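You operate a simulated robot arm through the tools that you are given. There is no shell and no other tool. Be economical: measure what you need, move in short steps, check, and stop when the job is done.

You are at the controls of a simulated robot arm. One attempt, no reset.

## Task
Swap the clamped long bar for the short one and clamp that.
Fine: long bar on the grey mat; stop at SHORT; disc back to TIGHT. Set down upright: short bar. Where these are worked on the way, their far stop is far enough and under half their travel is too little: wooden disc.

Only the result counts: the job must be done as asked and must still hold three seconds after the hand-in. Knocking over, shifting, dropping, spilling or breaking anything else fails it.

## Robot
A 7-joint arm with a two-finger parallel gripper, fixed in place. Base frame: the origin is at the foot of the arm, x ahead of it, y to its left, z up; the work surface is at about z = 0. Units: m, rad, N and s.
With the tool pointing down near the work surface it reaches from about 0.22 to 0.58 m from the base axis. Its first joint turns from -1.152 to 1.152 rad. Payload 2.5 kg.
The tool frame sits at the grasp point between the pads (the TCP): z along the fingers, y along the line on which they close. The tips reach 0.023 m beyond it. Largest opening 0.094 m; finger width 0.038, thickness 0.01; the body of the gripper, 0.054 by 0.096 m, starts 0.039 m behind the TCP.
Orientation is that of the tool frame in the base frame, as a unit quaternion [x, y, z, w]. With the fingers straight down and closing along the base's y, the tool's x points along the base's -x, its y along +y and its z along -z.

## Interface
- The arm moves only by the tool play_rows. Its argument "increments" is a list of rows, each a list of 7 numbers: the gripper command, from -1 (shut) to 1 (fully open), values between in proportion, then the shift along the tool's x, y, z in units of 100 mm (1.0 is 100 mm), then the turn, a rotation vector about the tool's x, y, z in units of 120 degrees (1.0 is 120 degrees). In form: [[hand, dx, dy, dz, rx, ry, rz], ...]. A call has 1 to 8 rows; each row is the pose to reach, as a shift and turn from the pose commanded when the call began, along the tool's axes at that moment. A call with a number of a shift or a turn outside -1 to 1 is refused whole. Rows are played at 5 a second. More than 0.05 m and 0.15 rad between two rows, or a gripper value outside its range, and nothing of the call is played. Where a pose cannot be reached the arm comes as near as it can. A force on the tool above 70 N (or 10 N above the force at the start of the call, whichever is more), or a blocked arm, ends the call early, and 0.2 s more pass. The fingers move at their own pace (about 0.108 m/s each) and stop on an object; they squeeze with about 24 N. The grip force told is the motor's: it shows also when the fingers shut on nothing. Time passes only in rows, and 0.2 s behind the last, so rows that repeat a pose let the fingers close. The reply holds the time, the measured pose of the TCP, the force on the tool along the base axes, the opening and the grip force, in the units named above and with some noise, with the torque about the TCP (base axes, N m) and any sound that the robot's microphone picked up.
- Cameras (640 x 400 px; columns grow to the right, rows downward): "scene" is fixed at [0.1224, -0.4195, 0.5639]; the picture's right is [0.81, -0.59, 0.00], its down [-0.30, -0.41, -0.86] and it looks along [0.51, 0.69, -0.51] (base axes); focal length 361 px, centre (320, 200). "wrist" rides on the gripper at [0.086, 0.016, -0.074] in the tool frame; the picture's right is [-0.18, 0.98, 0.00], its down [-0.58, -0.11, -0.81] and it looks along [-0.79, -0.15, 0.59] (tool axes); focal length 243 px, centre (320, 200).
- get_image(camera): a new picture of that camera. No time passes.
- point_at(camera, pixels): for up to 12 pixels [column, row] of the newest picture of that camera ("zoom" is the newest enlarged one), the place [x, y, z] in the base frame of the surface seen there, good to about 0.002 m, but the place of the scene camera against the robot may be out by one fixed shift of up to 0.025 m in any direction. No time passes.
- zoom(camera, box): a new picture of the part [left, top, right, bottom] of that camera's present view, enlarged. No time passes.
- sign_off(): hands the job in; it is judged then, once.

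Go step by step. Measure first, check grasps and placings, and put right what went wrong. The budget is 80 turns and 54 pictures, counting those below and the enlarged ones. Unless the task says otherwise, let go and move clear before handing in, and close with one line.

The tools are called after ">>>" as a command line: name --pt "numbers of a row" for each row, then --argument value for the rest, lists and objects as JSON in quotes. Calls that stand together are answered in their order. play_rows: Moves the arm, as the interface text tells. Its arguments: {"type":"object","properties":{"increments":{"type":"array","items":{"type":"array","items":{"type":"number"}}}},"required":["increments"]} The other tools are called the same way: get_image (camera) takes a picture; point_at (camera, pixels) gives the place of the surface under pixels of a picture; zoom (camera, box) takes an enlarged picture of a part of a camera's view; sign_off () hands the job in.

At the start:

```text
t: 0.0
ee_pos: [0.3741, -0.0286, 0.3524]
ee_rot: [-0.001, 1.0, 0.0, 0.0]
ft_force: [-0.1, -0.2, -0.8]
ft_torque: [0.04, 0.03, -0.02]
gripper_width: 0.094
gripper_force: 0.0
```

scene: 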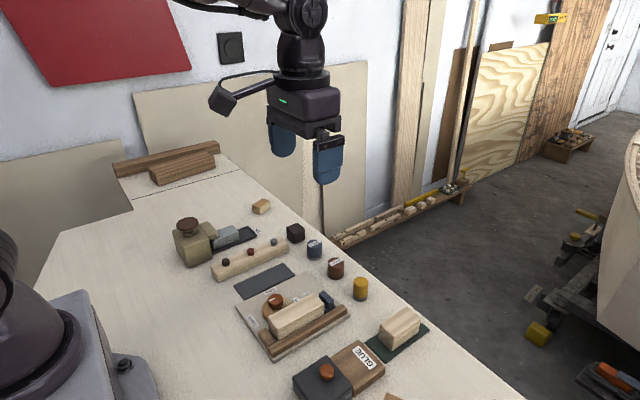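
wrist: 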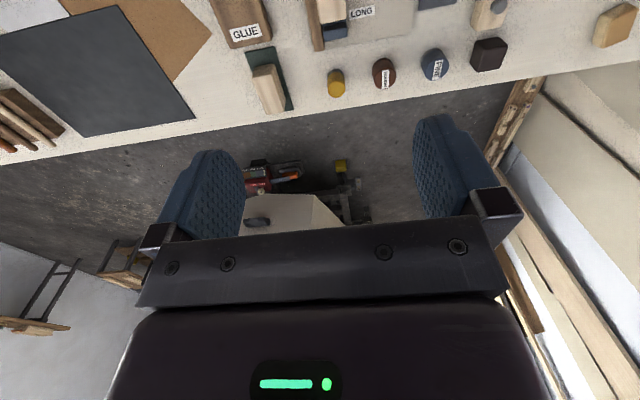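

The scene shows a clamp fixture around (290,315), a grey mat near (265,281), and a bar on a green mat at (400,330). I'll zoom in on these.

>>> zoom --camera "scene" --box '[220, 250, 360, 370]'

>>> zoom --camera "scene" --box '[160, 190, 440, 400]'

>>> zoom --camera "wrist" --box '[200, 0, 520, 120]'

```text
3.33 times, centred on (290, 310) of scene
```

zoom: 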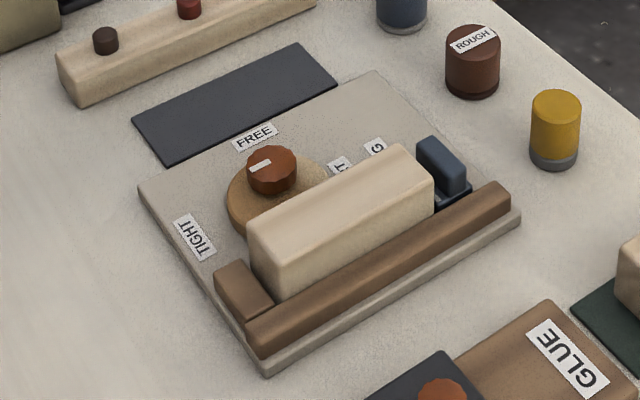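

```text
1.90 times, centred on (300, 295) of scene
```

zoom: 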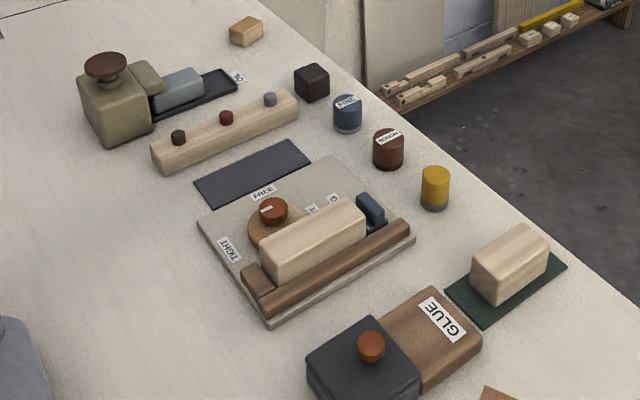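

```text
2.00 times, centred on (360, 60) of wrist
```

zoom: 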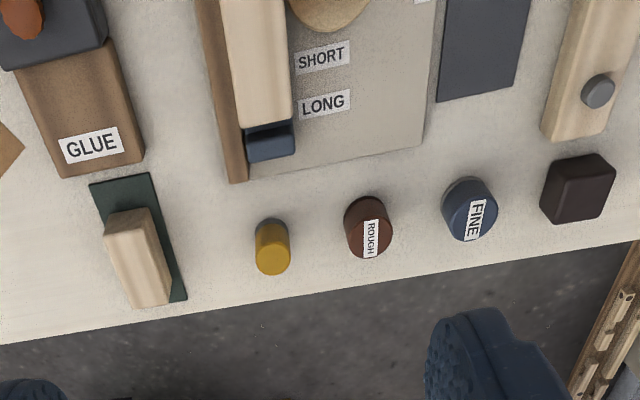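

The fixture, cam disc (zoom1 px 270,170), stop and bars are visible. Now I'll get their coordinates from both cameras.

>>> point_at --camera "scene" --pixels '[[276, 300], [272, 316], [322, 297], [299, 311], [265, 281], [404, 319], [327, 299], [243, 306], [330, 272], [279, 351], [349, 312], [405, 350]]'

>>> point_at --camera "wrist" --pixels '[[266, 75], [262, 69], [280, 105], [335, 30], [335, 76], [384, 65], [361, 12], [274, 100], [489, 43], [320, 50], [327, 18], [250, 38]]'

```text
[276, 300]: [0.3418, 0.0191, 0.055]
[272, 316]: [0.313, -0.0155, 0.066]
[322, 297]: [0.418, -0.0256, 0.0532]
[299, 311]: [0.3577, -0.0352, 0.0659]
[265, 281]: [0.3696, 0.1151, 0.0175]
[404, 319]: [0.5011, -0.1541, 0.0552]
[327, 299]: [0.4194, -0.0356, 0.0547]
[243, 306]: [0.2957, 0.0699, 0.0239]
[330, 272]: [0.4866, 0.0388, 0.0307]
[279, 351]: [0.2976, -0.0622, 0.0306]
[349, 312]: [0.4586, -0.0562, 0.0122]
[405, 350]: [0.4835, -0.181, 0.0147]
```

```text
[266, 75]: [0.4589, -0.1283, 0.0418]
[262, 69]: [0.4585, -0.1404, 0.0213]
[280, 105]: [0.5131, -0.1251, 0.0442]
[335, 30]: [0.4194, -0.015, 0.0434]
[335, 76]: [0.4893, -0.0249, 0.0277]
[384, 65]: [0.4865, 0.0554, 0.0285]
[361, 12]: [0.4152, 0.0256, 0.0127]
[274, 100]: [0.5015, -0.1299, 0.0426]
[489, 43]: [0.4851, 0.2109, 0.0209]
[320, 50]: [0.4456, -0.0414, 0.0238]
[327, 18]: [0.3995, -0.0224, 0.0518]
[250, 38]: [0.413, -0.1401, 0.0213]
```

Wrist readings look sound. I'll move back about 0.1 m in x so the wrist camera sees the whole fixture.

>>> play_rows --pt "1 0.33 0.1 0 0 0 0" --pt "1 0.66 0.2 0 0 0 0" --pt "1 1.0 0.3 0 0 0 0" --pt "1 1.0 0.3 0 0 0 0"

>>> get_image --camera "wrist"

```text
t: 1.0
ee_pos: [0.2735, 0.0028, 0.3535]
ee_rot: [0.0, 1.0, -0.001, 0.0]
ft_force: [-0.1, -0.1, 0.2]
ft_torque: [0.0, 0.04, 0.0]
gripper_width: 0.094
gripper_force: 0.1
```

```text
48 pictures are left
```

wrist: 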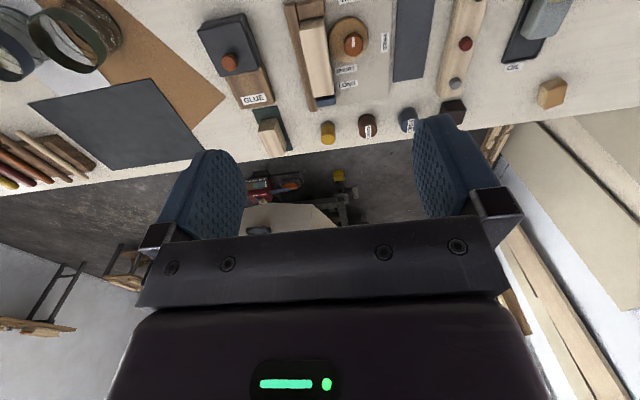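

>>> zoom --camera "wrist" --box '[230, 0, 450, 160]'

```text
2.50 times, centred on (340, 80) of wrist
```

zoom: 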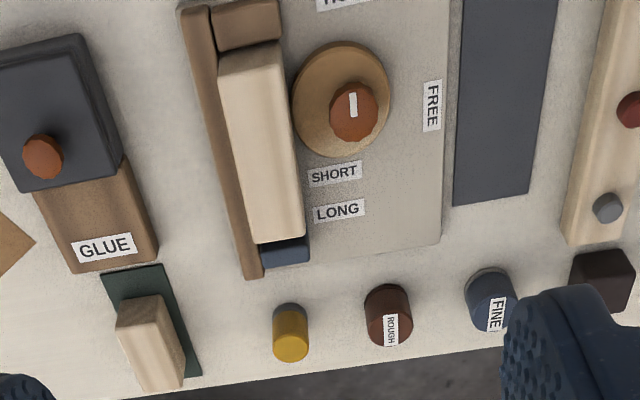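

The disc knob (zoom 353,110) has its mark pointing to TIGHT (-x), and FREE lies toward +y. I'll measure the knob, disc, bars, stop and mat.

>>> point_at --camera "zoom" --pixels '[[332, 105], [376, 105], [354, 85], [353, 133], [353, 117], [295, 95], [388, 95], [340, 44], [340, 155], [410, 180], [432, 105], [286, 265]]'

>>> point_at --camera "zoom" --pixels '[[222, 60], [282, 45], [302, 235], [255, 240], [465, 5], [552, 5], [458, 203], [530, 192], [120, 325], [166, 300], [145, 390], [186, 355]]'

>>> point_at --camera "zoom" --pixels '[[120, 300], [155, 270], [195, 370], [150, 310], [230, 180], [240, 20], [280, 245], [305, 255], [265, 262], [540, 250], [250, 25], [190, 20]]'

```text
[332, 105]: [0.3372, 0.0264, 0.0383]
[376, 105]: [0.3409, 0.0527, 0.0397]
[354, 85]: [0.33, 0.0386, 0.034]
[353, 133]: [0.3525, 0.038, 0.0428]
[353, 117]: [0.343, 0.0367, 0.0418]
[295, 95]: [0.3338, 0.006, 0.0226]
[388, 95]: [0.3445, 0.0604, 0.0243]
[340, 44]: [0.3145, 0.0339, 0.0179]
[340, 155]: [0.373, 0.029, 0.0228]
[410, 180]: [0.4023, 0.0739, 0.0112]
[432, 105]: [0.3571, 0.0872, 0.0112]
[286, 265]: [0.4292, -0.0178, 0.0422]
```

```text
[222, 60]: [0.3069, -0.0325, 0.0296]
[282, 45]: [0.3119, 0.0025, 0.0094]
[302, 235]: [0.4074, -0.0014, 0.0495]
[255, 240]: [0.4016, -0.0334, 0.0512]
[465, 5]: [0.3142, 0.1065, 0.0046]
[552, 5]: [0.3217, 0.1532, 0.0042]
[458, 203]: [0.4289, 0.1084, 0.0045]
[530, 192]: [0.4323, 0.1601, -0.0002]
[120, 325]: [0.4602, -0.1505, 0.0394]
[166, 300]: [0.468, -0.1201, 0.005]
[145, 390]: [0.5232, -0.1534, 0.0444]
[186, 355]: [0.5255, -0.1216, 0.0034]
```

```text
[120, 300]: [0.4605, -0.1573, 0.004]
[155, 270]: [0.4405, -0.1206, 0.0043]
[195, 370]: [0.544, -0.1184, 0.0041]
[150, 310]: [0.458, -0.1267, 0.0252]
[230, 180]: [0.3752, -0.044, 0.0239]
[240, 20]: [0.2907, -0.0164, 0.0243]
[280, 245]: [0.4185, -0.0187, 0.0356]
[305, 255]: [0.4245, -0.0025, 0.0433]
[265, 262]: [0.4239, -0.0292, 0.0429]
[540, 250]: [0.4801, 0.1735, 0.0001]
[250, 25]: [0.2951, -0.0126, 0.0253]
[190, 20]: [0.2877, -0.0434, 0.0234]
```

The knob is at about (0.341, 0.039), top z 0.043 and 24 mm across. I'll move above it while turning -90° about tool z, so the fingers close along x.

>>> play_rows --pt "1 -0.09 0.05 0.12 0 0 -0.07" --pt "1 -0.18 0.09 0.25 0 0 -0.14" --pt "1 -0.27 0.14 0.38 0 0 -0.21" --pt "1 -0.36 0.18 0.5 0 0 -0.28" --pt "1 -0.45 0.23 0.62 0 0 -0.35" --pt "1 -0.54 0.28 0.75 0 0 -0.42" --pt "1 -0.62 0.32 0.88 0 0 -0.49" --pt "1 -0.675 0.36 1.0 0 0 -0.56"

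>>> play_rows --pt "1 0 0 0.2 0 0 -0.07" --pt "0.5 0 0 0.4 0 0 -0.14" --pt "0 0 0 0.6 0 0 -0.19" --pt "0 0 0 0.8 0 0 -0.19" --pt "0 0 0 0.8 0 0 -0.19"

>>> get_image --camera "wrist"

>>> get_image --camera "scene"

```text
t: 2.8
ee_pos: [0.3402, 0.0374, 0.2532]
ee_rot: [-0.554, 0.832, 0.0, 0.0]
ft_force: [0.1, 0.0, 0.5]
ft_torque: [-0.02, 0.01, 0.0]
gripper_width: 0.094
gripper_force: 0.1
```

```text
t: 4.0
ee_pos: [0.34, 0.0383, 0.1721]
ee_rot: [0.708, -0.707, 0.0, 0.0]
ft_force: [-0.3, -0.1, -0.1]
ft_torque: [0.02, 0.01, 0.0]
gripper_width: 0.047
gripper_force: 0.1
```

```text
46 pictures are left
```

wrist: 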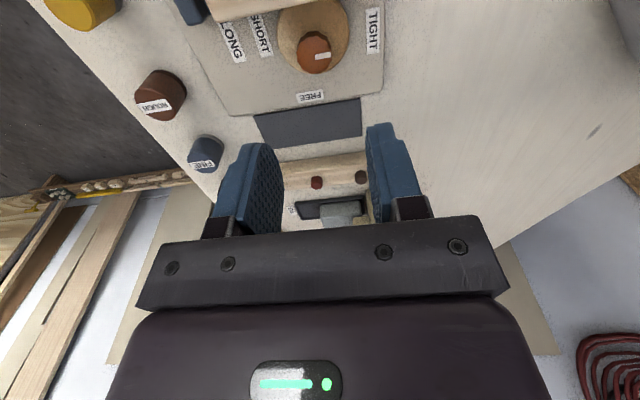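

```text
45 pictures are left
```

scene: 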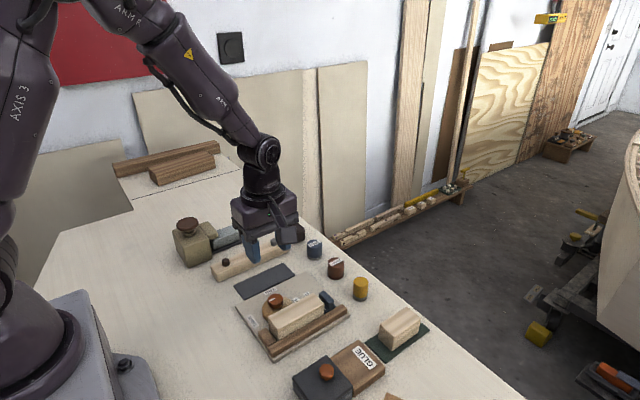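

The wrist view shows the knob (314,50) clearly. I'll refine its position and the mat's.

>>> point_at --camera "wrist" --pixels '[[299, 45], [329, 45], [314, 33], [314, 58], [278, 28], [347, 28], [312, 72], [257, 115], [360, 99], [362, 137], [266, 147], [322, 55]]'

```text
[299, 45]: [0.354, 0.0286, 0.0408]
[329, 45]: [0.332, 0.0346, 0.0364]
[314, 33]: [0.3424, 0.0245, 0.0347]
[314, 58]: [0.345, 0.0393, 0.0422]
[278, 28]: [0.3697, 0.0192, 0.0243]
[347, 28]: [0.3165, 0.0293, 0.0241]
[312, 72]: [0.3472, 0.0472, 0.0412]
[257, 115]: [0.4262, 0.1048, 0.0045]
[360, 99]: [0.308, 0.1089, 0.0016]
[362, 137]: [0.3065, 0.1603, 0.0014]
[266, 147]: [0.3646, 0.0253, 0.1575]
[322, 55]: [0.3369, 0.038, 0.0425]
```

Knob centre is about (0.343, 0.038). Descending to TCP z≈0.049 and gripping.

>>> play_rows --pt "0 0 -0.03 0.4 0 0 0" --pt "0 0 -0.03 0.7 0 0 0" --pt "0 0 -0.03 0.9 0 0 0" --pt "0 0 -0.03 0.9 0 0 0"

>>> play_rows --pt "0 0 0 0.1 0 0 0" --pt "0 0 0 0.2 0 0 0" --pt "0 0 0 0.32 0 0 0" --pt "0 0 0 0.32 0 0 0" --pt "-1 0 0 0.32 0 0 0" --pt "-1 0 0 0.32 0 0 0" --pt "-1 0 0 0.32 0 0 0"

>>> get_image --camera "scene"

```text
t: 5.0
ee_pos: [0.3446, 0.0374, 0.0828]
ee_rot: [0.708, -0.707, 0.0, 0.0]
ft_force: [0.2, 0.4, 0.4]
ft_torque: [0.01, -0.02, 0.0]
gripper_width: 0.0471
gripper_force: 0.1
```

```text
t: 6.6
ee_pos: [0.3461, 0.037, 0.051]
ee_rot: [0.708, -0.707, 0.001, -0.002]
ft_force: [17.8, 1.2, -21.3]
ft_torque: [-0.29, 0.1, -0.01]
gripper_width: 0.0274
gripper_force: 45.2
```

```text
44 pictures are left
```

scene: 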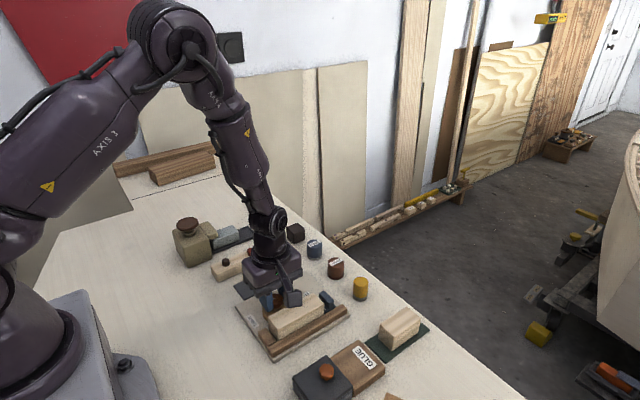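

The grip holds at 27 mm, but the 18 N in x says I'm off centre by a couple of mm. I'll nudge +x to relieve it.

>>> play_rows --pt "-1 0 -0.02 0 0 0 0" --pt "-1 0 -0.03 0 0 0 0"

```text
t: 7.2
ee_pos: [0.345, 0.0379, 0.05]
ee_rot: [0.707, -0.707, -0.002, 0.002]
ft_force: [-6.1, 1.7, 2.9]
ft_torque: [0.82, -0.58, 0.03]
gripper_width: 0.0274
gripper_force: 45.2
```

Forces are low now. Turning clockwise toward FREE, a first part to check.

>>> play_rows --pt "-1 0 0 0 0 0 0.06" --pt "-1 0 0 0 0 0 0.12" --pt "-1 0 0 0 0 0 0.18" --pt "-1 0 0 0 0 0 0.18"

>>> get_image --camera "wrist"

```text
t: 8.2
ee_pos: [0.3441, 0.0372, 0.0511]
ee_rot: [-0.561, 0.828, 0.001, -0.003]
ft_force: [-25.6, 0.5, 28.2]
ft_torque: [0.08, 0.12, -0.01]
gripper_width: 0.0274
gripper_force: 45.3
```

```text
43 pictures are left
```

wrist: 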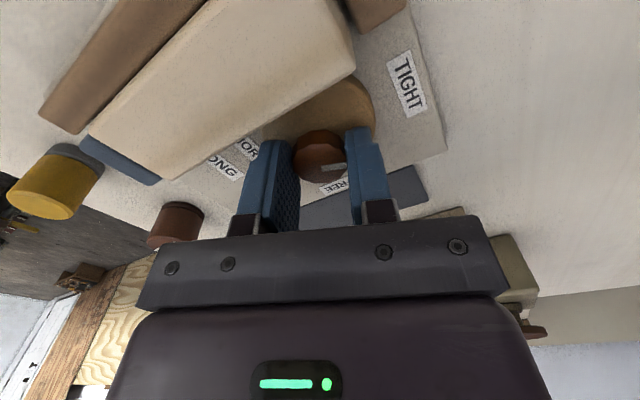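

The knob turns with the gripper (mark at 333,167). I'll ease off by 1.5 mm in -x and 1 mm up while continuing to turn.

>>> play_rows --pt "-1 0.005 0.014 -0.01 0 0 0.0" --pt "-1 0.005 0.014 -0.01 0 0 0.06" --pt "-1 0.005 0.014 -0.01 0 0 0.12" --pt "-1 0.005 0.014 -0.01 0 0 0.18" --pt "-1 0.005 0.014 -0.01 0 0 0.24" --pt "-1 0.005 0.014 -0.01 0 0 0.24"

```text
t: 9.6
ee_pos: [0.3457, 0.0378, 0.0504]
ee_rot: [-0.338, 0.941, 0.001, -0.002]
ft_force: [-4.6, 2.5, -35.3]
ft_torque: [0.08, -0.67, 0.01]
gripper_width: 0.0275
gripper_force: 44.5
```

About 50° is done. Lowering 0.5 mm and continuing.

>>> play_rows --pt "-1 0 0 0.005 0 0 0.06" --pt "-1 0 0 0.005 0 0 0.12" --pt "-1 0 0 0.005 0 0 0.18" --pt "-1 0 0 0.005 0 0 0.24" --pt "-1 0 0 0.005 0 0 0.24"

>>> get_image --camera "wrist"

```text
t: 10.8
ee_pos: [0.3445, 0.0383, 0.0507]
ee_rot: [-0.093, 0.996, 0.0, -0.001]
ft_force: [-7.9, 2.7, -21.0]
ft_torque: [-0.43, 0.84, 0.0]
gripper_width: 0.0276
gripper_force: 45.5
```

```text
42 pictures are left
```

wrist: 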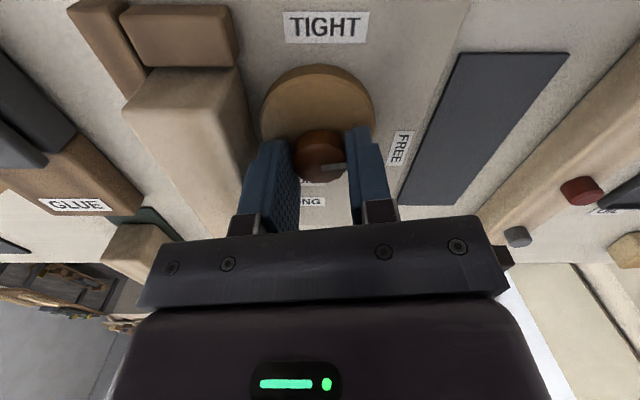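

It's at about 79° and the disc has retracted from the bar. Turning to the stop.

>>> play_rows --pt "-1 0 0 0.003 0 0 0.05" --pt "-1 0 0 0.003 0 0 0.09" --pt "-1 0 0 0.003 0 0 0.11" --pt "-1 0 0 0.003 0 0 0.13" --pt "-1 0 0 0.003 0 0 0.13"

>>> get_image --camera "wrist"

```text
t: 12.0
ee_pos: [0.3448, 0.0373, 0.0497]
ee_rot: [0.043, 0.999, -0.001, -0.001]
ft_force: [-13.9, 2.0, -6.1]
ft_torque: [0.38, 0.08, 0.03]
gripper_width: 0.0277
gripper_force: 45.4
```

```text
41 pictures are left
```

wrist: 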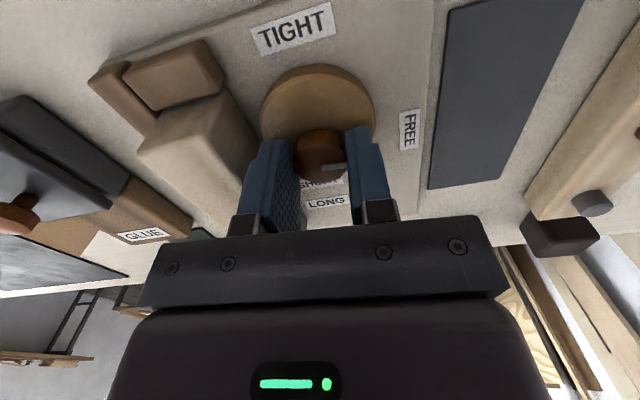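

No resistance yet at 95°, and FREE lies at a slightly further bearing. Continuing gently until it stops.

>>> play_rows --pt "-1 0 0 0.0 0 0 0.04" --pt "-1 0 0 0 0 0 0.08" --pt "-1 0 0 0 0 0 0.12" --pt "-1 0 0 0 0 0 0.12"

>>> get_image --camera "wrist"

```text
t: 13.0
ee_pos: [0.3444, 0.0378, 0.0515]
ee_rot: [0.166, 0.986, 0.0, 0.0]
ft_force: [-15.2, 4.6, -1.2]
ft_torque: [0.33, 0.02, 0.01]
gripper_width: 0.0275
gripper_force: 44.5
```

```text
40 pictures are left
```

wrist: 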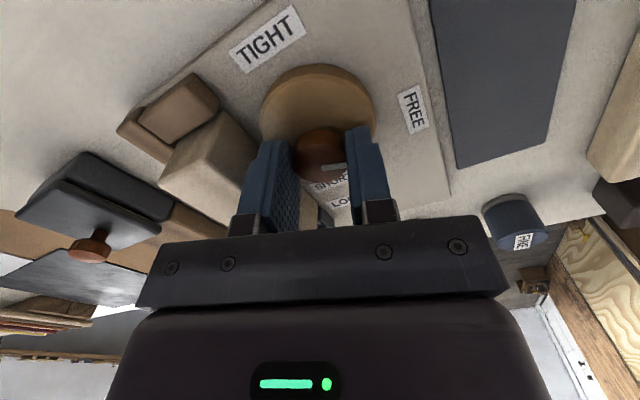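

The mark now points about at FREE (109° turned) and there is still no stop. I'll try a bit further.

>>> play_rows --pt "-1 0 0 0.0 0 0 0.04" --pt "-1 0 0 0 0 0 0.08" --pt "-1 0 0 0 0 0 0.08"

>>> zoom --camera "wrist" --box '[200, 0, 480, 220]'

```text
t: 13.8
ee_pos: [0.3471, 0.0369, 0.0509]
ee_rot: [0.25, 0.968, 0.0, 0.001]
ft_force: [1.6, 0.9, -22.4]
ft_torque: [-0.17, -0.2, 0.16]
gripper_width: 0.0275
gripper_force: 45.3
```

```text
1.82 times, centred on (340, 110) of wrist
```

zoom: 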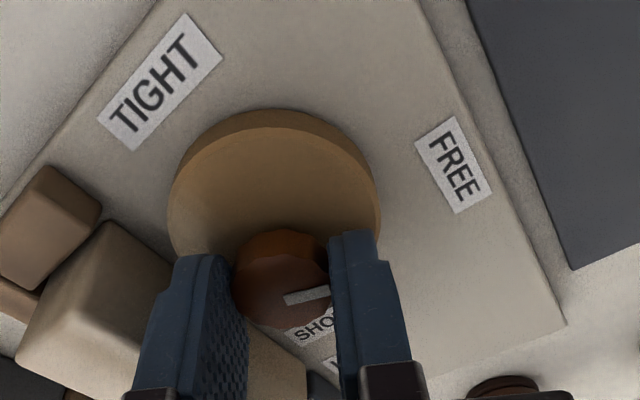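

A resisting torque of 0.16 N·m appears, so the disc is at its FREE stop. I'll open slightly (to stay clear of the bar) and lift.

>>> play_rows --pt "-0.23 0 0 0 0 0 0" --pt "-0.23 0 0 0 0 0 0" --pt "-0.23 0 0 -0.15 0 0 0" --pt "-0.23 0 0 -0.5 0 0 0" --pt "0 0 0 -1 0 0 0" --pt "0 0 0 -1 0 0 0"

>>> play_rows --pt "0 0.2 0 -0.25 0 0 -0.06" --pt "0 0.4 0 -0.5 0 0 -0.12" --pt "0 0.6 0.0 -0.75 0 0 -0.18" --pt "0 0.7 0.0 -1 0 0 -0.24" --pt "0 0.7 0.0 -1 0 0 -0.24"

>>> get_image --camera "wrist"

```text
t: 15.2
ee_pos: [0.3462, 0.0379, 0.1524]
ee_rot: [0.249, 0.969, 0.0, 0.0]
ft_force: [0.0, -0.2, 0.8]
ft_torque: [-0.01, 0.02, 0.0]
gripper_width: 0.0469
gripper_force: 0.0
```

```text
t: 16.4
ee_pos: [0.2842, 0.071, 0.2521]
ee_rot: [-0.001, 1.0, 0.001, 0.0]
ft_force: [1.3, 0.1, -0.2]
ft_torque: [0.0, 0.0, 0.01]
gripper_width: 0.0473
gripper_force: 0.1
```

```text
38 pictures are left
```

wrist: 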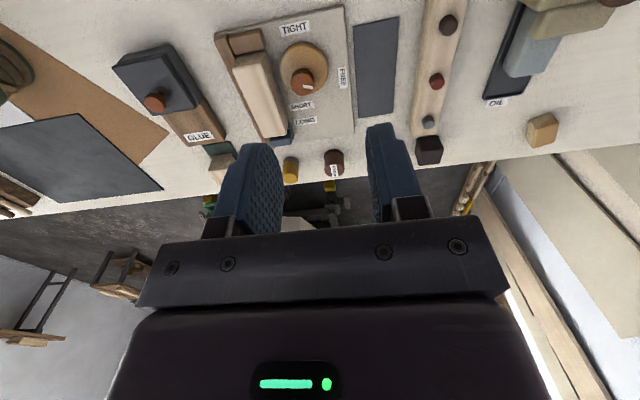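

Orientation is neutral again and the whole fixture is in view. I'll zoom and measure the bar and mat.

>>> zoom --camera "wrist" --box '[200, 0, 420, 160]'

```text
2.50 times, centred on (310, 80) of wrist
```

zoom: 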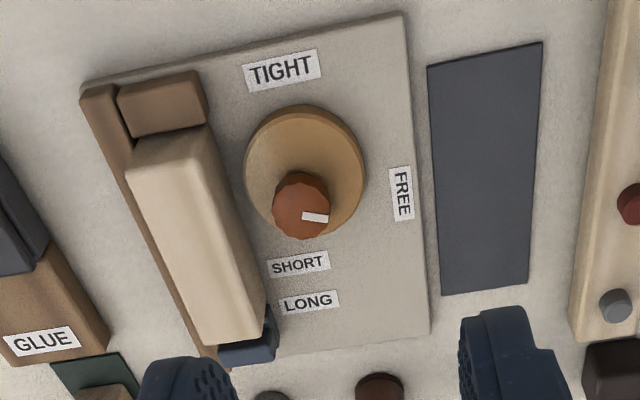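

>>> point_at --camera "zoom" --pixels '[[134, 172], [198, 160], [258, 325], [207, 338], [430, 70], [540, 46], [443, 292], [525, 280], [402, 17], [427, 330], [165, 250], [230, 250]]'

>>> point_at --camera "zoom" --pixels '[[248, 350], [262, 330], [225, 352], [272, 352], [298, 262], [310, 301], [120, 90], [195, 75], [150, 285], [85, 92], [160, 100], [300, 205]]'

```text
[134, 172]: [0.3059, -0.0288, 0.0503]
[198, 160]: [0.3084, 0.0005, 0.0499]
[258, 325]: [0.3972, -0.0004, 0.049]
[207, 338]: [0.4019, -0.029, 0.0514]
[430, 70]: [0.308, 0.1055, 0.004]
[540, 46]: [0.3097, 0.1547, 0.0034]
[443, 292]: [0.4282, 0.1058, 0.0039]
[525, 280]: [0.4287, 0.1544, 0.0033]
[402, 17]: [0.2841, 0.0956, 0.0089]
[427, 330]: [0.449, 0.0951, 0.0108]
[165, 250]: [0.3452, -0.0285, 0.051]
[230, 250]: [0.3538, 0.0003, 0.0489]
```

```text
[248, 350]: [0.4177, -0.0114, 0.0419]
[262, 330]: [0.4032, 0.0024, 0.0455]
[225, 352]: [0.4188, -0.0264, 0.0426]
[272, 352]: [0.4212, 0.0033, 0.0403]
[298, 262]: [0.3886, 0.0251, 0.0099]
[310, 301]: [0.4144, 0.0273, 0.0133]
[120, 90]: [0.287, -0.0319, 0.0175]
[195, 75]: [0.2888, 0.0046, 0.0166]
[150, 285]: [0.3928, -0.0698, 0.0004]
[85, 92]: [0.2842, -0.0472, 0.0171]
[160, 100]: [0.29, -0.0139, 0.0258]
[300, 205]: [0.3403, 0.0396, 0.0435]
```

The fixture is axis-aligned. The bar centre is about (0.354, -0.0145), top 0.051; the mat is centred at (0.3685, 0.130). Next I'll grasp the long bar.

>>> play_rows --pt "0.06 -0.25 -0.3 0.2 0 0 0" --pt "0.06 -0.5 -0.6 0.45 0 0 0" --pt "0.06 -0.7 -0.855 0.75 0 0 0" --pt "0.06 -0.7 -0.855 1.0 0 0 0" --pt "0.06 -0.7 -0.855 1.0 0 0 0"

>>> get_image --camera "wrist"

```text
t: 17.6
ee_pos: [0.3544, -0.0144, 0.1509]
ee_rot: [0.0, 1.0, 0.001, 0.001]
ft_force: [0.6, -0.6, 0.7]
ft_torque: [-0.02, 0.03, -0.01]
gripper_width: 0.0497
gripper_force: 0.0
```

```text
36 pictures are left
```

wrist: 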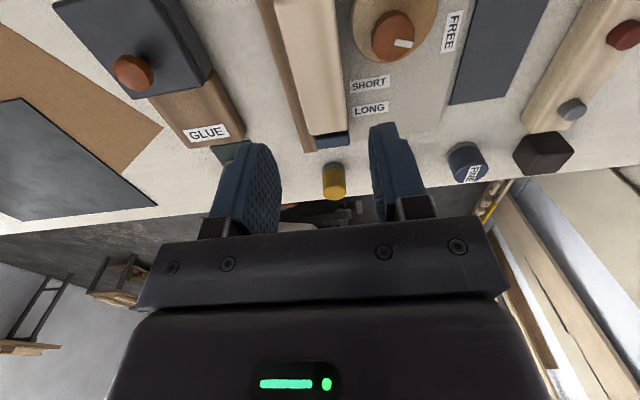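

Aligned over the bar. Descending 0.1 m and closing.

>>> play_rows --pt "0.06 0 0 0.4 0 0 0" --pt "0.06 0 0 0.7 0 0 0" --pt "0.06 0 0 0.9 0 0 0" --pt "0.06 0 0 1.0 0 0 0" --pt "0.06 0 0 1.0 0 0 0" --pt "-1 0 0 1.0 0 0 0" --pt "-1 0 0 1.0 0 0 0" --pt "-1 0 0 1.0 0 0 0"

```text
t: 19.4
ee_pos: [0.3542, -0.0155, 0.0519]
ee_rot: [0.0, 1.0, 0.0, 0.0]
ft_force: [0.1, -0.4, 0.7]
ft_torque: [0.0, 0.02, 0.0]
gripper_width: 0.0353
gripper_force: 23.7
```

Bar gripped at 35 mm with no side load. Lifting.

>>> play_rows --pt "-1 0 0 -0.1 0 0 0" --pt "-1 0 0 -0.3 0 0 0" --pt "-1 0 0 -0.6 0 0 0" --pt "-1 0 0 -0.8 0 0 0" --pt "-1 0 0 -0.8 0 0 0"

>>> get_image --camera "scene"

```text
t: 20.6
ee_pos: [0.355, -0.0139, 0.1308]
ee_rot: [0.0, 1.0, 0.001, 0.0]
ft_force: [0.4, 0.1, -0.7]
ft_torque: [0.01, -0.03, 0.0]
gripper_width: 0.0352
gripper_force: 23.5
```

```text
35 pictures are left
```

scene: 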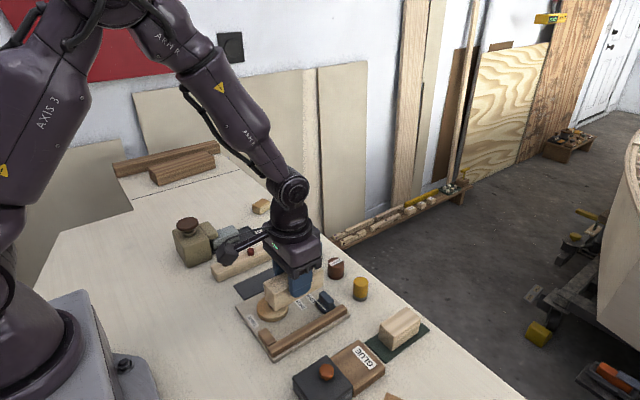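

The bar is held level. Moving over the mat.

>>> play_rows --pt "-1 -0.05 0.3 0 0 0 0" --pt "-1 -0.1 0.65 0 0 0 0" --pt "-1 -0.135 1.0 0 0 0 0" --pt "-1 -0.135 1.0 0 0 0 0"

>>> play_rows --pt "-1 0 0.3 0.1 0 0 0" --pt "-1 0 0.42 0.3 0 0 0" --pt "-1 0 0.42 0.5 0 0 0" --pt "-1 0 0.42 0.65 0 0 0" --pt "-1 0 0.42 0.65 0 0 0"

>>> get_image --camera "scene"

>>> get_image --camera "wrist"

```text
t: 21.6
ee_pos: [0.3669, 0.0873, 0.131]
ee_rot: [0.0, 1.0, 0.001, 0.001]
ft_force: [0.6, -0.7, -1.9]
ft_torque: [-0.03, 0.01, -0.01]
gripper_width: 0.0358
gripper_force: 24.5
```

```text
t: 22.8
ee_pos: [0.3671, 0.1271, 0.0661]
ee_rot: [0.0, 1.0, 0.0, 0.0]
ft_force: [-0.2, -0.4, 0.0]
ft_torque: [-0.01, -0.03, -0.02]
gripper_width: 0.0355
gripper_force: 24.6
```

```text
34 pictures are left
```

scene: 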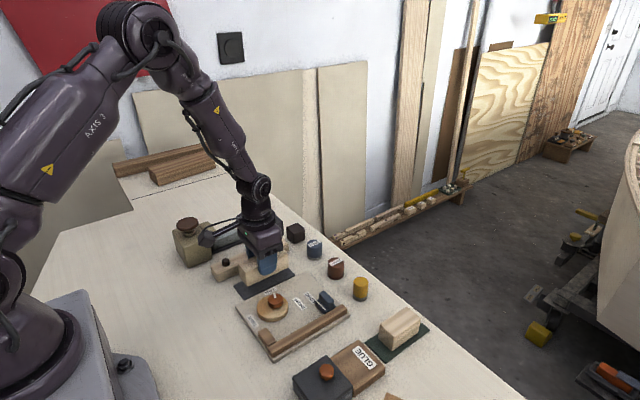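

```text
33 pictures are left
```

wrist: 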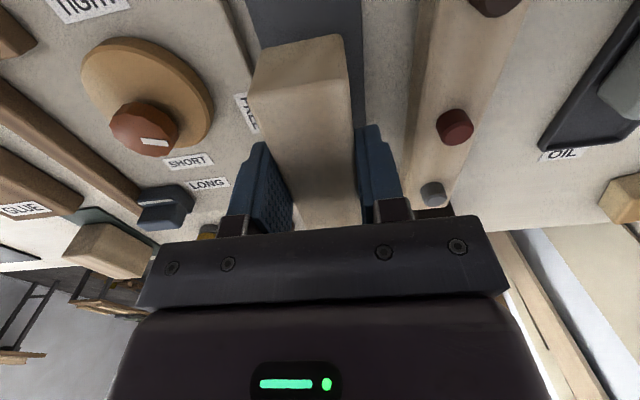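

The bar is over the mat and clear of the rail. Lowering gently to contact.

>>> play_rows --pt "-1 0 0.02 0.08 0 0 0" --pt "-1 0 0.02 0.14 0 0 0" --pt "-1 0 0.02 0.18 0 0 0" --pt "-1 0 0.02 0.21 0 0 0" --pt "-1 0 0.02 0.22 0 0 0"

```text
t: 24.0
ee_pos: [0.3687, 0.1296, 0.0444]
ee_rot: [-0.001, 1.0, 0.0, 0.0]
ft_force: [-0.3, 0.6, -1.3]
ft_torque: [-0.02, 0.0, 0.0]
gripper_width: 0.0352
gripper_force: 23.9
```

>>> play_rows --pt "-1 0 0 0.01 0 0 0" --pt "-1 0 0 0.02 0 0 0" --pt "-1 0 0 0.025 0 0 0"

```text
t: 24.8
ee_pos: [0.3686, 0.13, 0.0418]
ee_rot: [0.0, 1.0, 0.0, 0.0]
ft_force: [-5.6, -1.4, 24.7]
ft_torque: [-0.03, 0.09, 0.03]
gripper_width: 0.0356
gripper_force: 23.5
```

Contact with the mat (24.7 N). Relaxing 1 mm, then opening a little and rising.

>>> play_rows --pt "-1 0 0 -0.008 0 0 0" --pt "-0.02 0 0 -0.008 0 0 0" --pt "-0.02 0 0 -0.008 0 0 0" --pt "-0.02 0 0 -0.2 0 0 0" --pt "-0.02 0 0 -0.6 0 0 0" --pt "-0.02 0 0 -1 0 0 0" --pt "-0.02 0 0 -1 0 0 0"

>>> get_image --camera "wrist"

>>> zoom --camera "scene" --box '[220, 250, 360, 370]'

```text
t: 26.4
ee_pos: [0.3677, 0.1301, 0.1436]
ee_rot: [-0.001, 1.0, 0.0, -0.001]
ft_force: [0.4, -0.4, -0.5]
ft_torque: [-0.01, -0.01, 0.01]
gripper_width: 0.0459
gripper_force: 0.0
```

```text
32 pictures are left
```

wrist: 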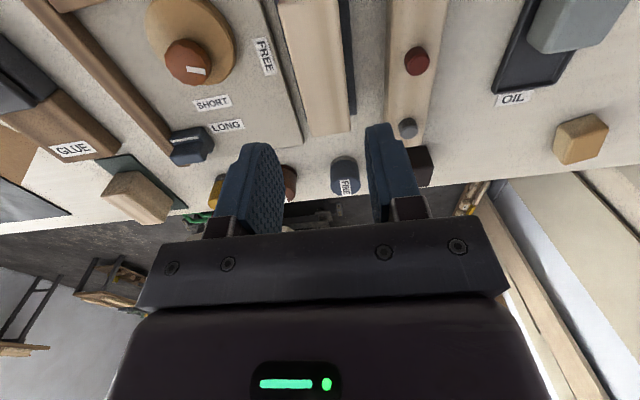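

```text
3.33 times, centred on (290, 310) of scene
```

zoom: 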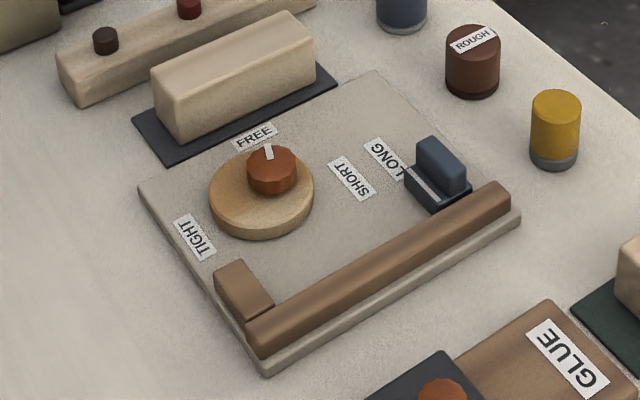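

The long bar sits on the mat and the index line of the stop is at LONG. I'll measure the stop from the wrist.

>>> play_rows --pt "0 0.2 -0.4 -0.2 0 0 0" --pt "0 0.4 -0.8 -0.4 0 0 0" --pt "0 0.6 -1.0 -0.5 0 0 0" --pt "0 0.6 -1.0 -0.5 0 0 0"

>>> zoom --camera "wrist" --box '[200, 30, 360, 130]'

```text
t: 27.4
ee_pos: [0.3085, 0.0308, 0.1911]
ee_rot: [0.0, 1.0, 0.0, 0.0]
ft_force: [-0.1, 0.3, -0.1]
ft_torque: [-0.02, 0.01, 0.02]
gripper_width: 0.0471
gripper_force: 0.0
```

```text
4.00 times, centred on (280, 80) of wrist
```

zoom: 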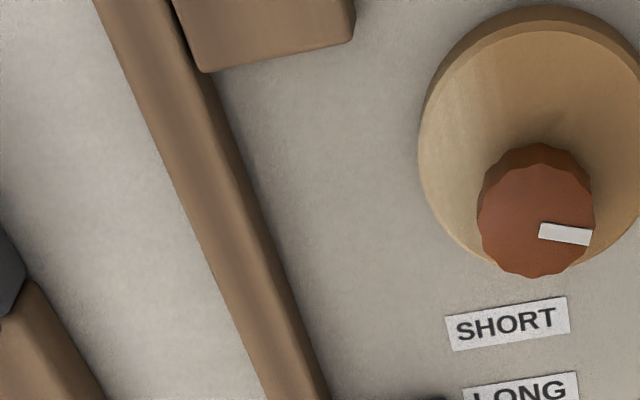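

>>> zoom --camera "wrist" --box '[220, 90, 380, 190]'

```text
4.00 times, centred on (300, 140) of wrist
```

zoom: 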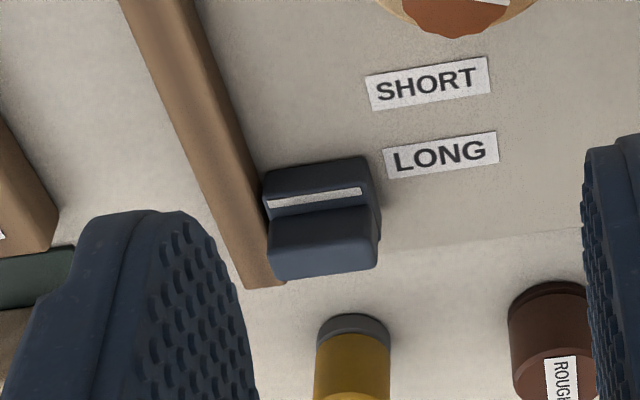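

>>> point_at --camera "zoom" --pixels '[[310, 198], [268, 185], [368, 165], [318, 172], [272, 230], [372, 218], [320, 250], [320, 218], [440, 154], [428, 84], [320, 262], [375, 255]]'

```text
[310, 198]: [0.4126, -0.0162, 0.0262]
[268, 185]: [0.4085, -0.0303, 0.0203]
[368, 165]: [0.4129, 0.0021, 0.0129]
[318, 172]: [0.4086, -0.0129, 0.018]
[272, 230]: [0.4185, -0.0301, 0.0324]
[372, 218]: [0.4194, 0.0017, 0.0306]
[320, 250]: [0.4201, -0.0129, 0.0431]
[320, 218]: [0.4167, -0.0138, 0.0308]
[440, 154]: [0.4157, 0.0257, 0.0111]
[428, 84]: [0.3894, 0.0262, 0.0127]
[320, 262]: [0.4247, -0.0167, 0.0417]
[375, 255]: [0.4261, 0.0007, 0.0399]
```

The stop fin is at x≈0.418–0.430, y centre -0.0145, top 0.043, and SHORT is 26.5 mm toward -x. I'll go grip the fin.

>>> play_rows --pt "0 -0.35 -0.2 0 0 0 0" --pt "0 -0.7 -0.4 0.2 0 0 0" --pt "0 -1.0 -0.455 0.5 0 0 0" --pt "0 -1.0 -0.455 0.5 0 0 0"

>>> play_rows --pt "0 -0.155 0 0.3 0 0 0" --pt "0 -0.155 0 0.6 0 0 0" --pt "0 -0.155 0 0.8 0 0 0" --pt "0 -0.155 0 0.88 0 0 0" --pt "0 -0.155 0 0.88 0 0 0"

>>> get_image --camera "scene"

```text
t: 28.4
ee_pos: [0.409, -0.016, 0.1409]
ee_rot: [0.001, 1.0, 0.0, 0.0]
ft_force: [-0.8, 0.0, -0.5]
ft_torque: [0.0, 0.01, 0.01]
gripper_width: 0.047
gripper_force: 0.0
```

```text
t: 29.6
ee_pos: [0.4234, -0.0148, 0.054]
ee_rot: [0.0, 1.0, 0.001, 0.0]
ft_force: [-0.6, -1.1, -0.5]
ft_torque: [-0.01, 0.02, 0.0]
gripper_width: 0.047
gripper_force: 0.1
```

```text
28 pictures are left
```

scene: 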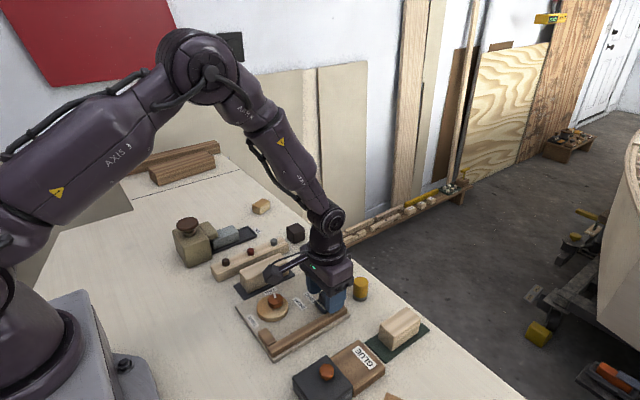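

Around the fin with no contact force. Lowering 2 mm and closing.

>>> play_rows --pt "0 0 0 0.02 0 0 0" --pt "-1 0 0 0.02 0 0 0" --pt "-1 0 0 0.02 0 0 0" --pt "-1 0 0 0.02 0 0 0"

```text
t: 30.6
ee_pos: [0.4245, -0.0166, 0.0518]
ee_rot: [0.0, 1.0, -0.001, 0.0]
ft_force: [-1.8, -5.2, 3.5]
ft_torque: [0.01, -0.06, 0.14]
gripper_width: 0.0336
gripper_force: 45.3
```

Fin gripped at 33.6 mm. Sliding it toward SHORT.

>>> play_rows --pt "-1 0.05 -0.005 0 0 0 0" --pt "-1 0.1 -0.005 0 0 0 0" --pt "-1 0.15 -0.005 0 0 0 0" --pt "-1 0.2 -0.005 0 0 0 0" --pt "-1 0.265 -0.005 0 0 0 0" --pt "-1 0.265 -0.005 0 0 0 0"

>>> zoom --camera "wrist" --box '[200, 0, 480, 220]'

```text
t: 32.0
ee_pos: [0.3956, -0.0158, 0.0522]
ee_rot: [0.0, 1.0, 0.0, 0.0]
ft_force: [0.4, -2.1, 13.6]
ft_torque: [0.14, 0.76, -0.1]
gripper_width: 0.0337
gripper_force: 45.2
```

```text
1.82 times, centred on (340, 110) of wrist
```

zoom: 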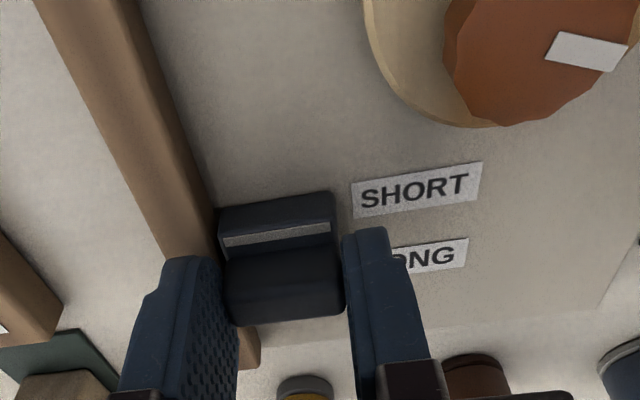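

>>> point_at --camera "zoom" --pixels '[[275, 235], [420, 191], [430, 257], [276, 206], [320, 230], [365, 195], [470, 185]]'

```text
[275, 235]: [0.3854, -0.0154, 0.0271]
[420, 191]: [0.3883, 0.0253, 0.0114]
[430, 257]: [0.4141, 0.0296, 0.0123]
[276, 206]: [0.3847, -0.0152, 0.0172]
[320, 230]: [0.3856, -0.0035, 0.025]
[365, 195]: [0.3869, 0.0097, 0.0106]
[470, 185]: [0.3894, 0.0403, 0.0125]
```

The index line went from 0.4126 to 0.3855, with the same offset to SHORT as it had to LONG. Releasing and rising, then looking at the short bar.

>>> play_rows --pt "0 0 0 0 0 0 0" --pt "0 0 0 0 0 0 0" --pt "0 0 0 -0.3 0 0 0" --pt "0 0 0 -0.7 0 0 0" --pt "0 0 0 -1 0 0 0" --pt "0 0 0 -1 0 0 0"

>>> play_rows --pt "0.1 0.1 -0.4 -0.1 0 0 0" --pt "0.1 0.2 -0.8 -0.2 0 0 0" --pt "0.1 0.2 -1.0 -0.3 0 0 0" --pt "0.1 0.2 -1.0 -0.3 0 0 0"

>>> zoom --camera "wrist" --box '[240, 0, 480, 170]'

```text
t: 33.4
ee_pos: [0.3963, -0.0162, 0.1524]
ee_rot: [0.0, 1.0, 0.0, 0.0]
ft_force: [-0.3, -0.3, 0.4]
ft_torque: [-0.01, 0.0, -0.01]
gripper_width: 0.0469
gripper_force: 0.0
```

```text
t: 34.4
ee_pos: [0.3753, -0.1173, 0.1815]
ee_rot: [0.0, 1.0, -0.001, 0.0]
ft_force: [-1.0, 0.5, 0.1]
ft_torque: [0.01, -0.01, -0.02]
gripper_width: 0.0518
gripper_force: 0.1
```

```text
2.35 times, centred on (360, 85) of wrist
```

zoom: 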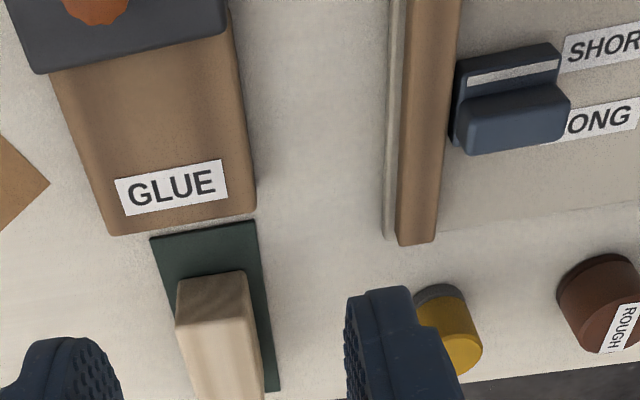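

>>> zoom --camera "wrist" --box '[270, 90, 430, 200]'

```text
3.64 times, centred on (350, 145) of wrist
```

zoom: 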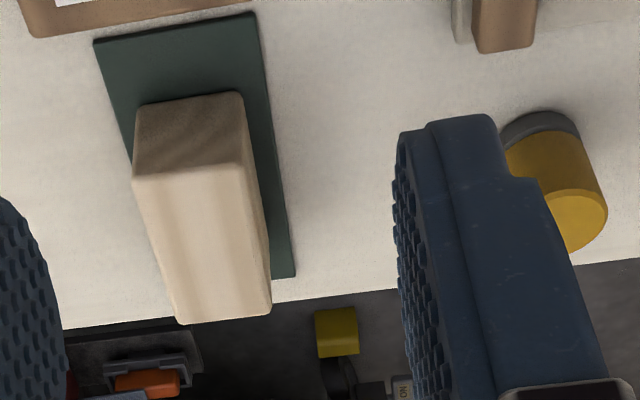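

>>> point_at --camera "zoom" --pixels '[[138, 185], [238, 172], [268, 308], [182, 318], [155, 245], [250, 235], [190, 130], [142, 105], [240, 98], [97, 42], [253, 15], [292, 274]]'

```text
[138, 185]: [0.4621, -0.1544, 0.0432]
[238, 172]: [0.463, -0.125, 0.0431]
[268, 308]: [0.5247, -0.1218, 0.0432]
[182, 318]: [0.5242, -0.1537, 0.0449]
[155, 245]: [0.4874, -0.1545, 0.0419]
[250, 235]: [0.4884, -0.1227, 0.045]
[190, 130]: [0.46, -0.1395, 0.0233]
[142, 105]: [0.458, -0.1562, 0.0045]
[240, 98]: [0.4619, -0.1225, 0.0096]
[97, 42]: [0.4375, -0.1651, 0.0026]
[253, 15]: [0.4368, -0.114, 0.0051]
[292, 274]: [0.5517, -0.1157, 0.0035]
```

Short bar: y centre -0.139, x 0.459–0.528, top 0.044. Moving above it, then descending.

>>> play_rows --pt "0.1 -0.3 -0.1 0 0 0 0" --pt "0.1 -0.65 -0.217 0.1 0 0 0" --pt "0.1 -0.95 -0.217 0.3 0 0 0" --pt "0.1 -0.95 -0.217 0.3 0 0 0"

>>> play_rows --pt "0.1 -0.227 0 0.2 0 0 0" --pt "0.1 -0.227 0 0.4 0 0 0" --pt "0.1 -0.227 0 0.6 0 0 0" --pt "0.1 -0.227 0 0.6 0 0 0"

>>> get_image --camera "wrist"

>>> get_image --camera "scene"

```text
t: 35.4
ee_pos: [0.4711, -0.1386, 0.15]
ee_rot: [0.001, 1.0, 0.0, 0.001]
ft_force: [0.5, 0.4, -0.1]
ft_torque: [0.04, 0.02, -0.01]
gripper_width: 0.0517
gripper_force: 0.0
```

```text
t: 36.4
ee_pos: [0.4951, -0.138, 0.0904]
ee_rot: [-0.001, 1.0, 0.001, 0.0]
ft_force: [-0.3, -0.6, 0.1]
ft_torque: [0.0, 0.01, 0.01]
gripper_width: 0.0516
gripper_force: 0.0
```

```text
24 pictures are left
```

wrist: 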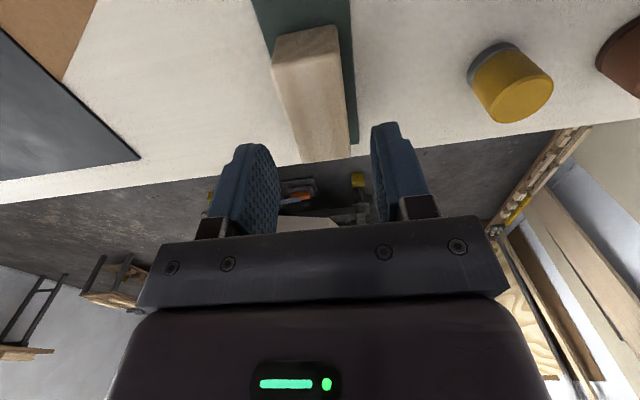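

```text
23 pictures are left
```

scene: 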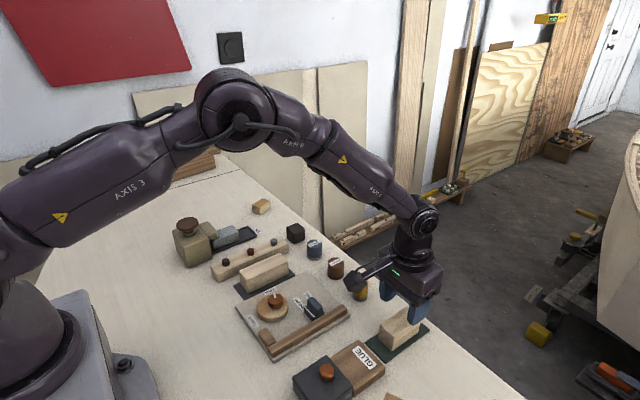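

>>> point_at --camera "wrist" --pixels '[[305, 160], [345, 155], [310, 64], [280, 66], [340, 58]]'

>>> play_rows --pt "0.1 0 0 0.2 0 0 0" --pt "0.1 0 0 0.4 0 0 0" --pt "0.1 0 0 0.455 0 0 0" --pt "0.1 0 0 0.455 0 0 0"

```text
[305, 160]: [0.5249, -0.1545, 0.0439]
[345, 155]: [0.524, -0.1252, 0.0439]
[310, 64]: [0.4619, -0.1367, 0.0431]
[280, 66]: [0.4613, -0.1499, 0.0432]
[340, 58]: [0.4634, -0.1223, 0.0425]
```

```text
t: 37.4
ee_pos: [0.4948, -0.1384, 0.0461]
ee_rot: [-0.001, 1.0, 0.001, 0.0]
ft_force: [0.2, -0.4, 0.0]
ft_torque: [-0.01, 0.04, 0.01]
gripper_width: 0.0516
gripper_force: 0.0
```

Bar centre is x≈0.493, y≈-0.139, so the alignment is good. Closing and lifting.

>>> play_rows --pt "0.1 0 0 0.02 0 0 0" --pt "-1 0 0 0.02 0 0 0" --pt "-1 0 0 0.02 0 0 0" --pt "-1 0 0 0.02 0 0 0" --pt "-1 0 0 -0.1 0 0 0" --pt "-1 0 0 -0.4 0 0 0" --pt "-1 0 0 -0.8 0 0 0" --pt "-1 0 0 -0.8 0 0 0"

```text
t: 39.2
ee_pos: [0.4939, -0.1385, 0.1278]
ee_rot: [0.0, 1.0, 0.0, 0.0]
ft_force: [-0.1, -0.3, -1.3]
ft_torque: [-0.05, 0.0, 0.0]
gripper_width: 0.0353
gripper_force: 24.0
```

Bar held. Carrying it over the slot to TCP (0.343, -0.0135).

>>> play_rows --pt "-1 0.2 0.25 0 0 0 0" --pt "-1 0.45 0.5 0 0 0 0" --pt "-1 0.7 0.75 0 0 0 0" --pt "-1 0.95 1.0 0 0 0 0" --pt "-1 0.95 1.0 0 0 0 0"

>>> play_rows --pt "-1 0.3 0.15 0 0 0 0" --pt "-1 0.559 0.25 0 0 0 0" --pt "-1 0.559 0.25 0.2 0 0 0" --pt "-1 0.559 0.25 0.4 0 0 0" --pt "-1 0.559 0.25 0.4 0 0 0"

>>> get_image --camera "wrist"

>>> zoom --camera "scene" --box '[220, 250, 360, 370]'

```text
t: 40.4
ee_pos: [0.3983, -0.0398, 0.1274]
ee_rot: [0.0, 1.0, 0.0, -0.001]
ft_force: [0.5, -0.5, -0.5]
ft_torque: [0.0, 0.04, 0.01]
gripper_width: 0.0352
gripper_force: 23.6
```

```text
t: 41.6
ee_pos: [0.3443, -0.016, 0.0855]
ee_rot: [0.0, 1.0, 0.0, 0.0]
ft_force: [-0.4, -0.6, -1.0]
ft_torque: [0.02, -0.01, 0.04]
gripper_width: 0.0352
gripper_force: 24.0
```

```text
22 pictures are left
```

wrist: 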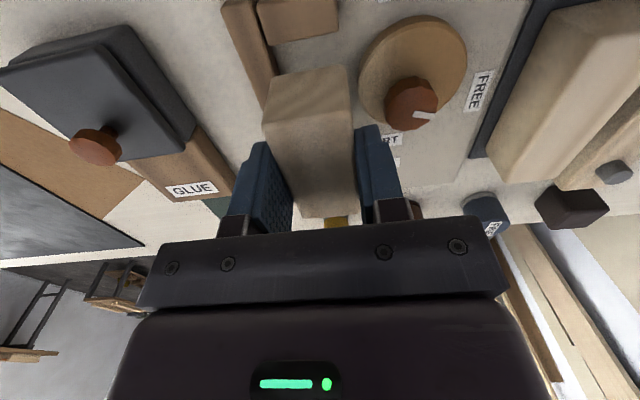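

```text
3.33 times, centred on (290, 310) of scene
```

zoom: 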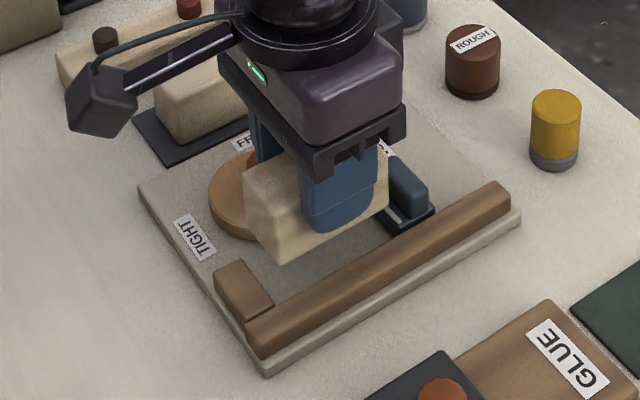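

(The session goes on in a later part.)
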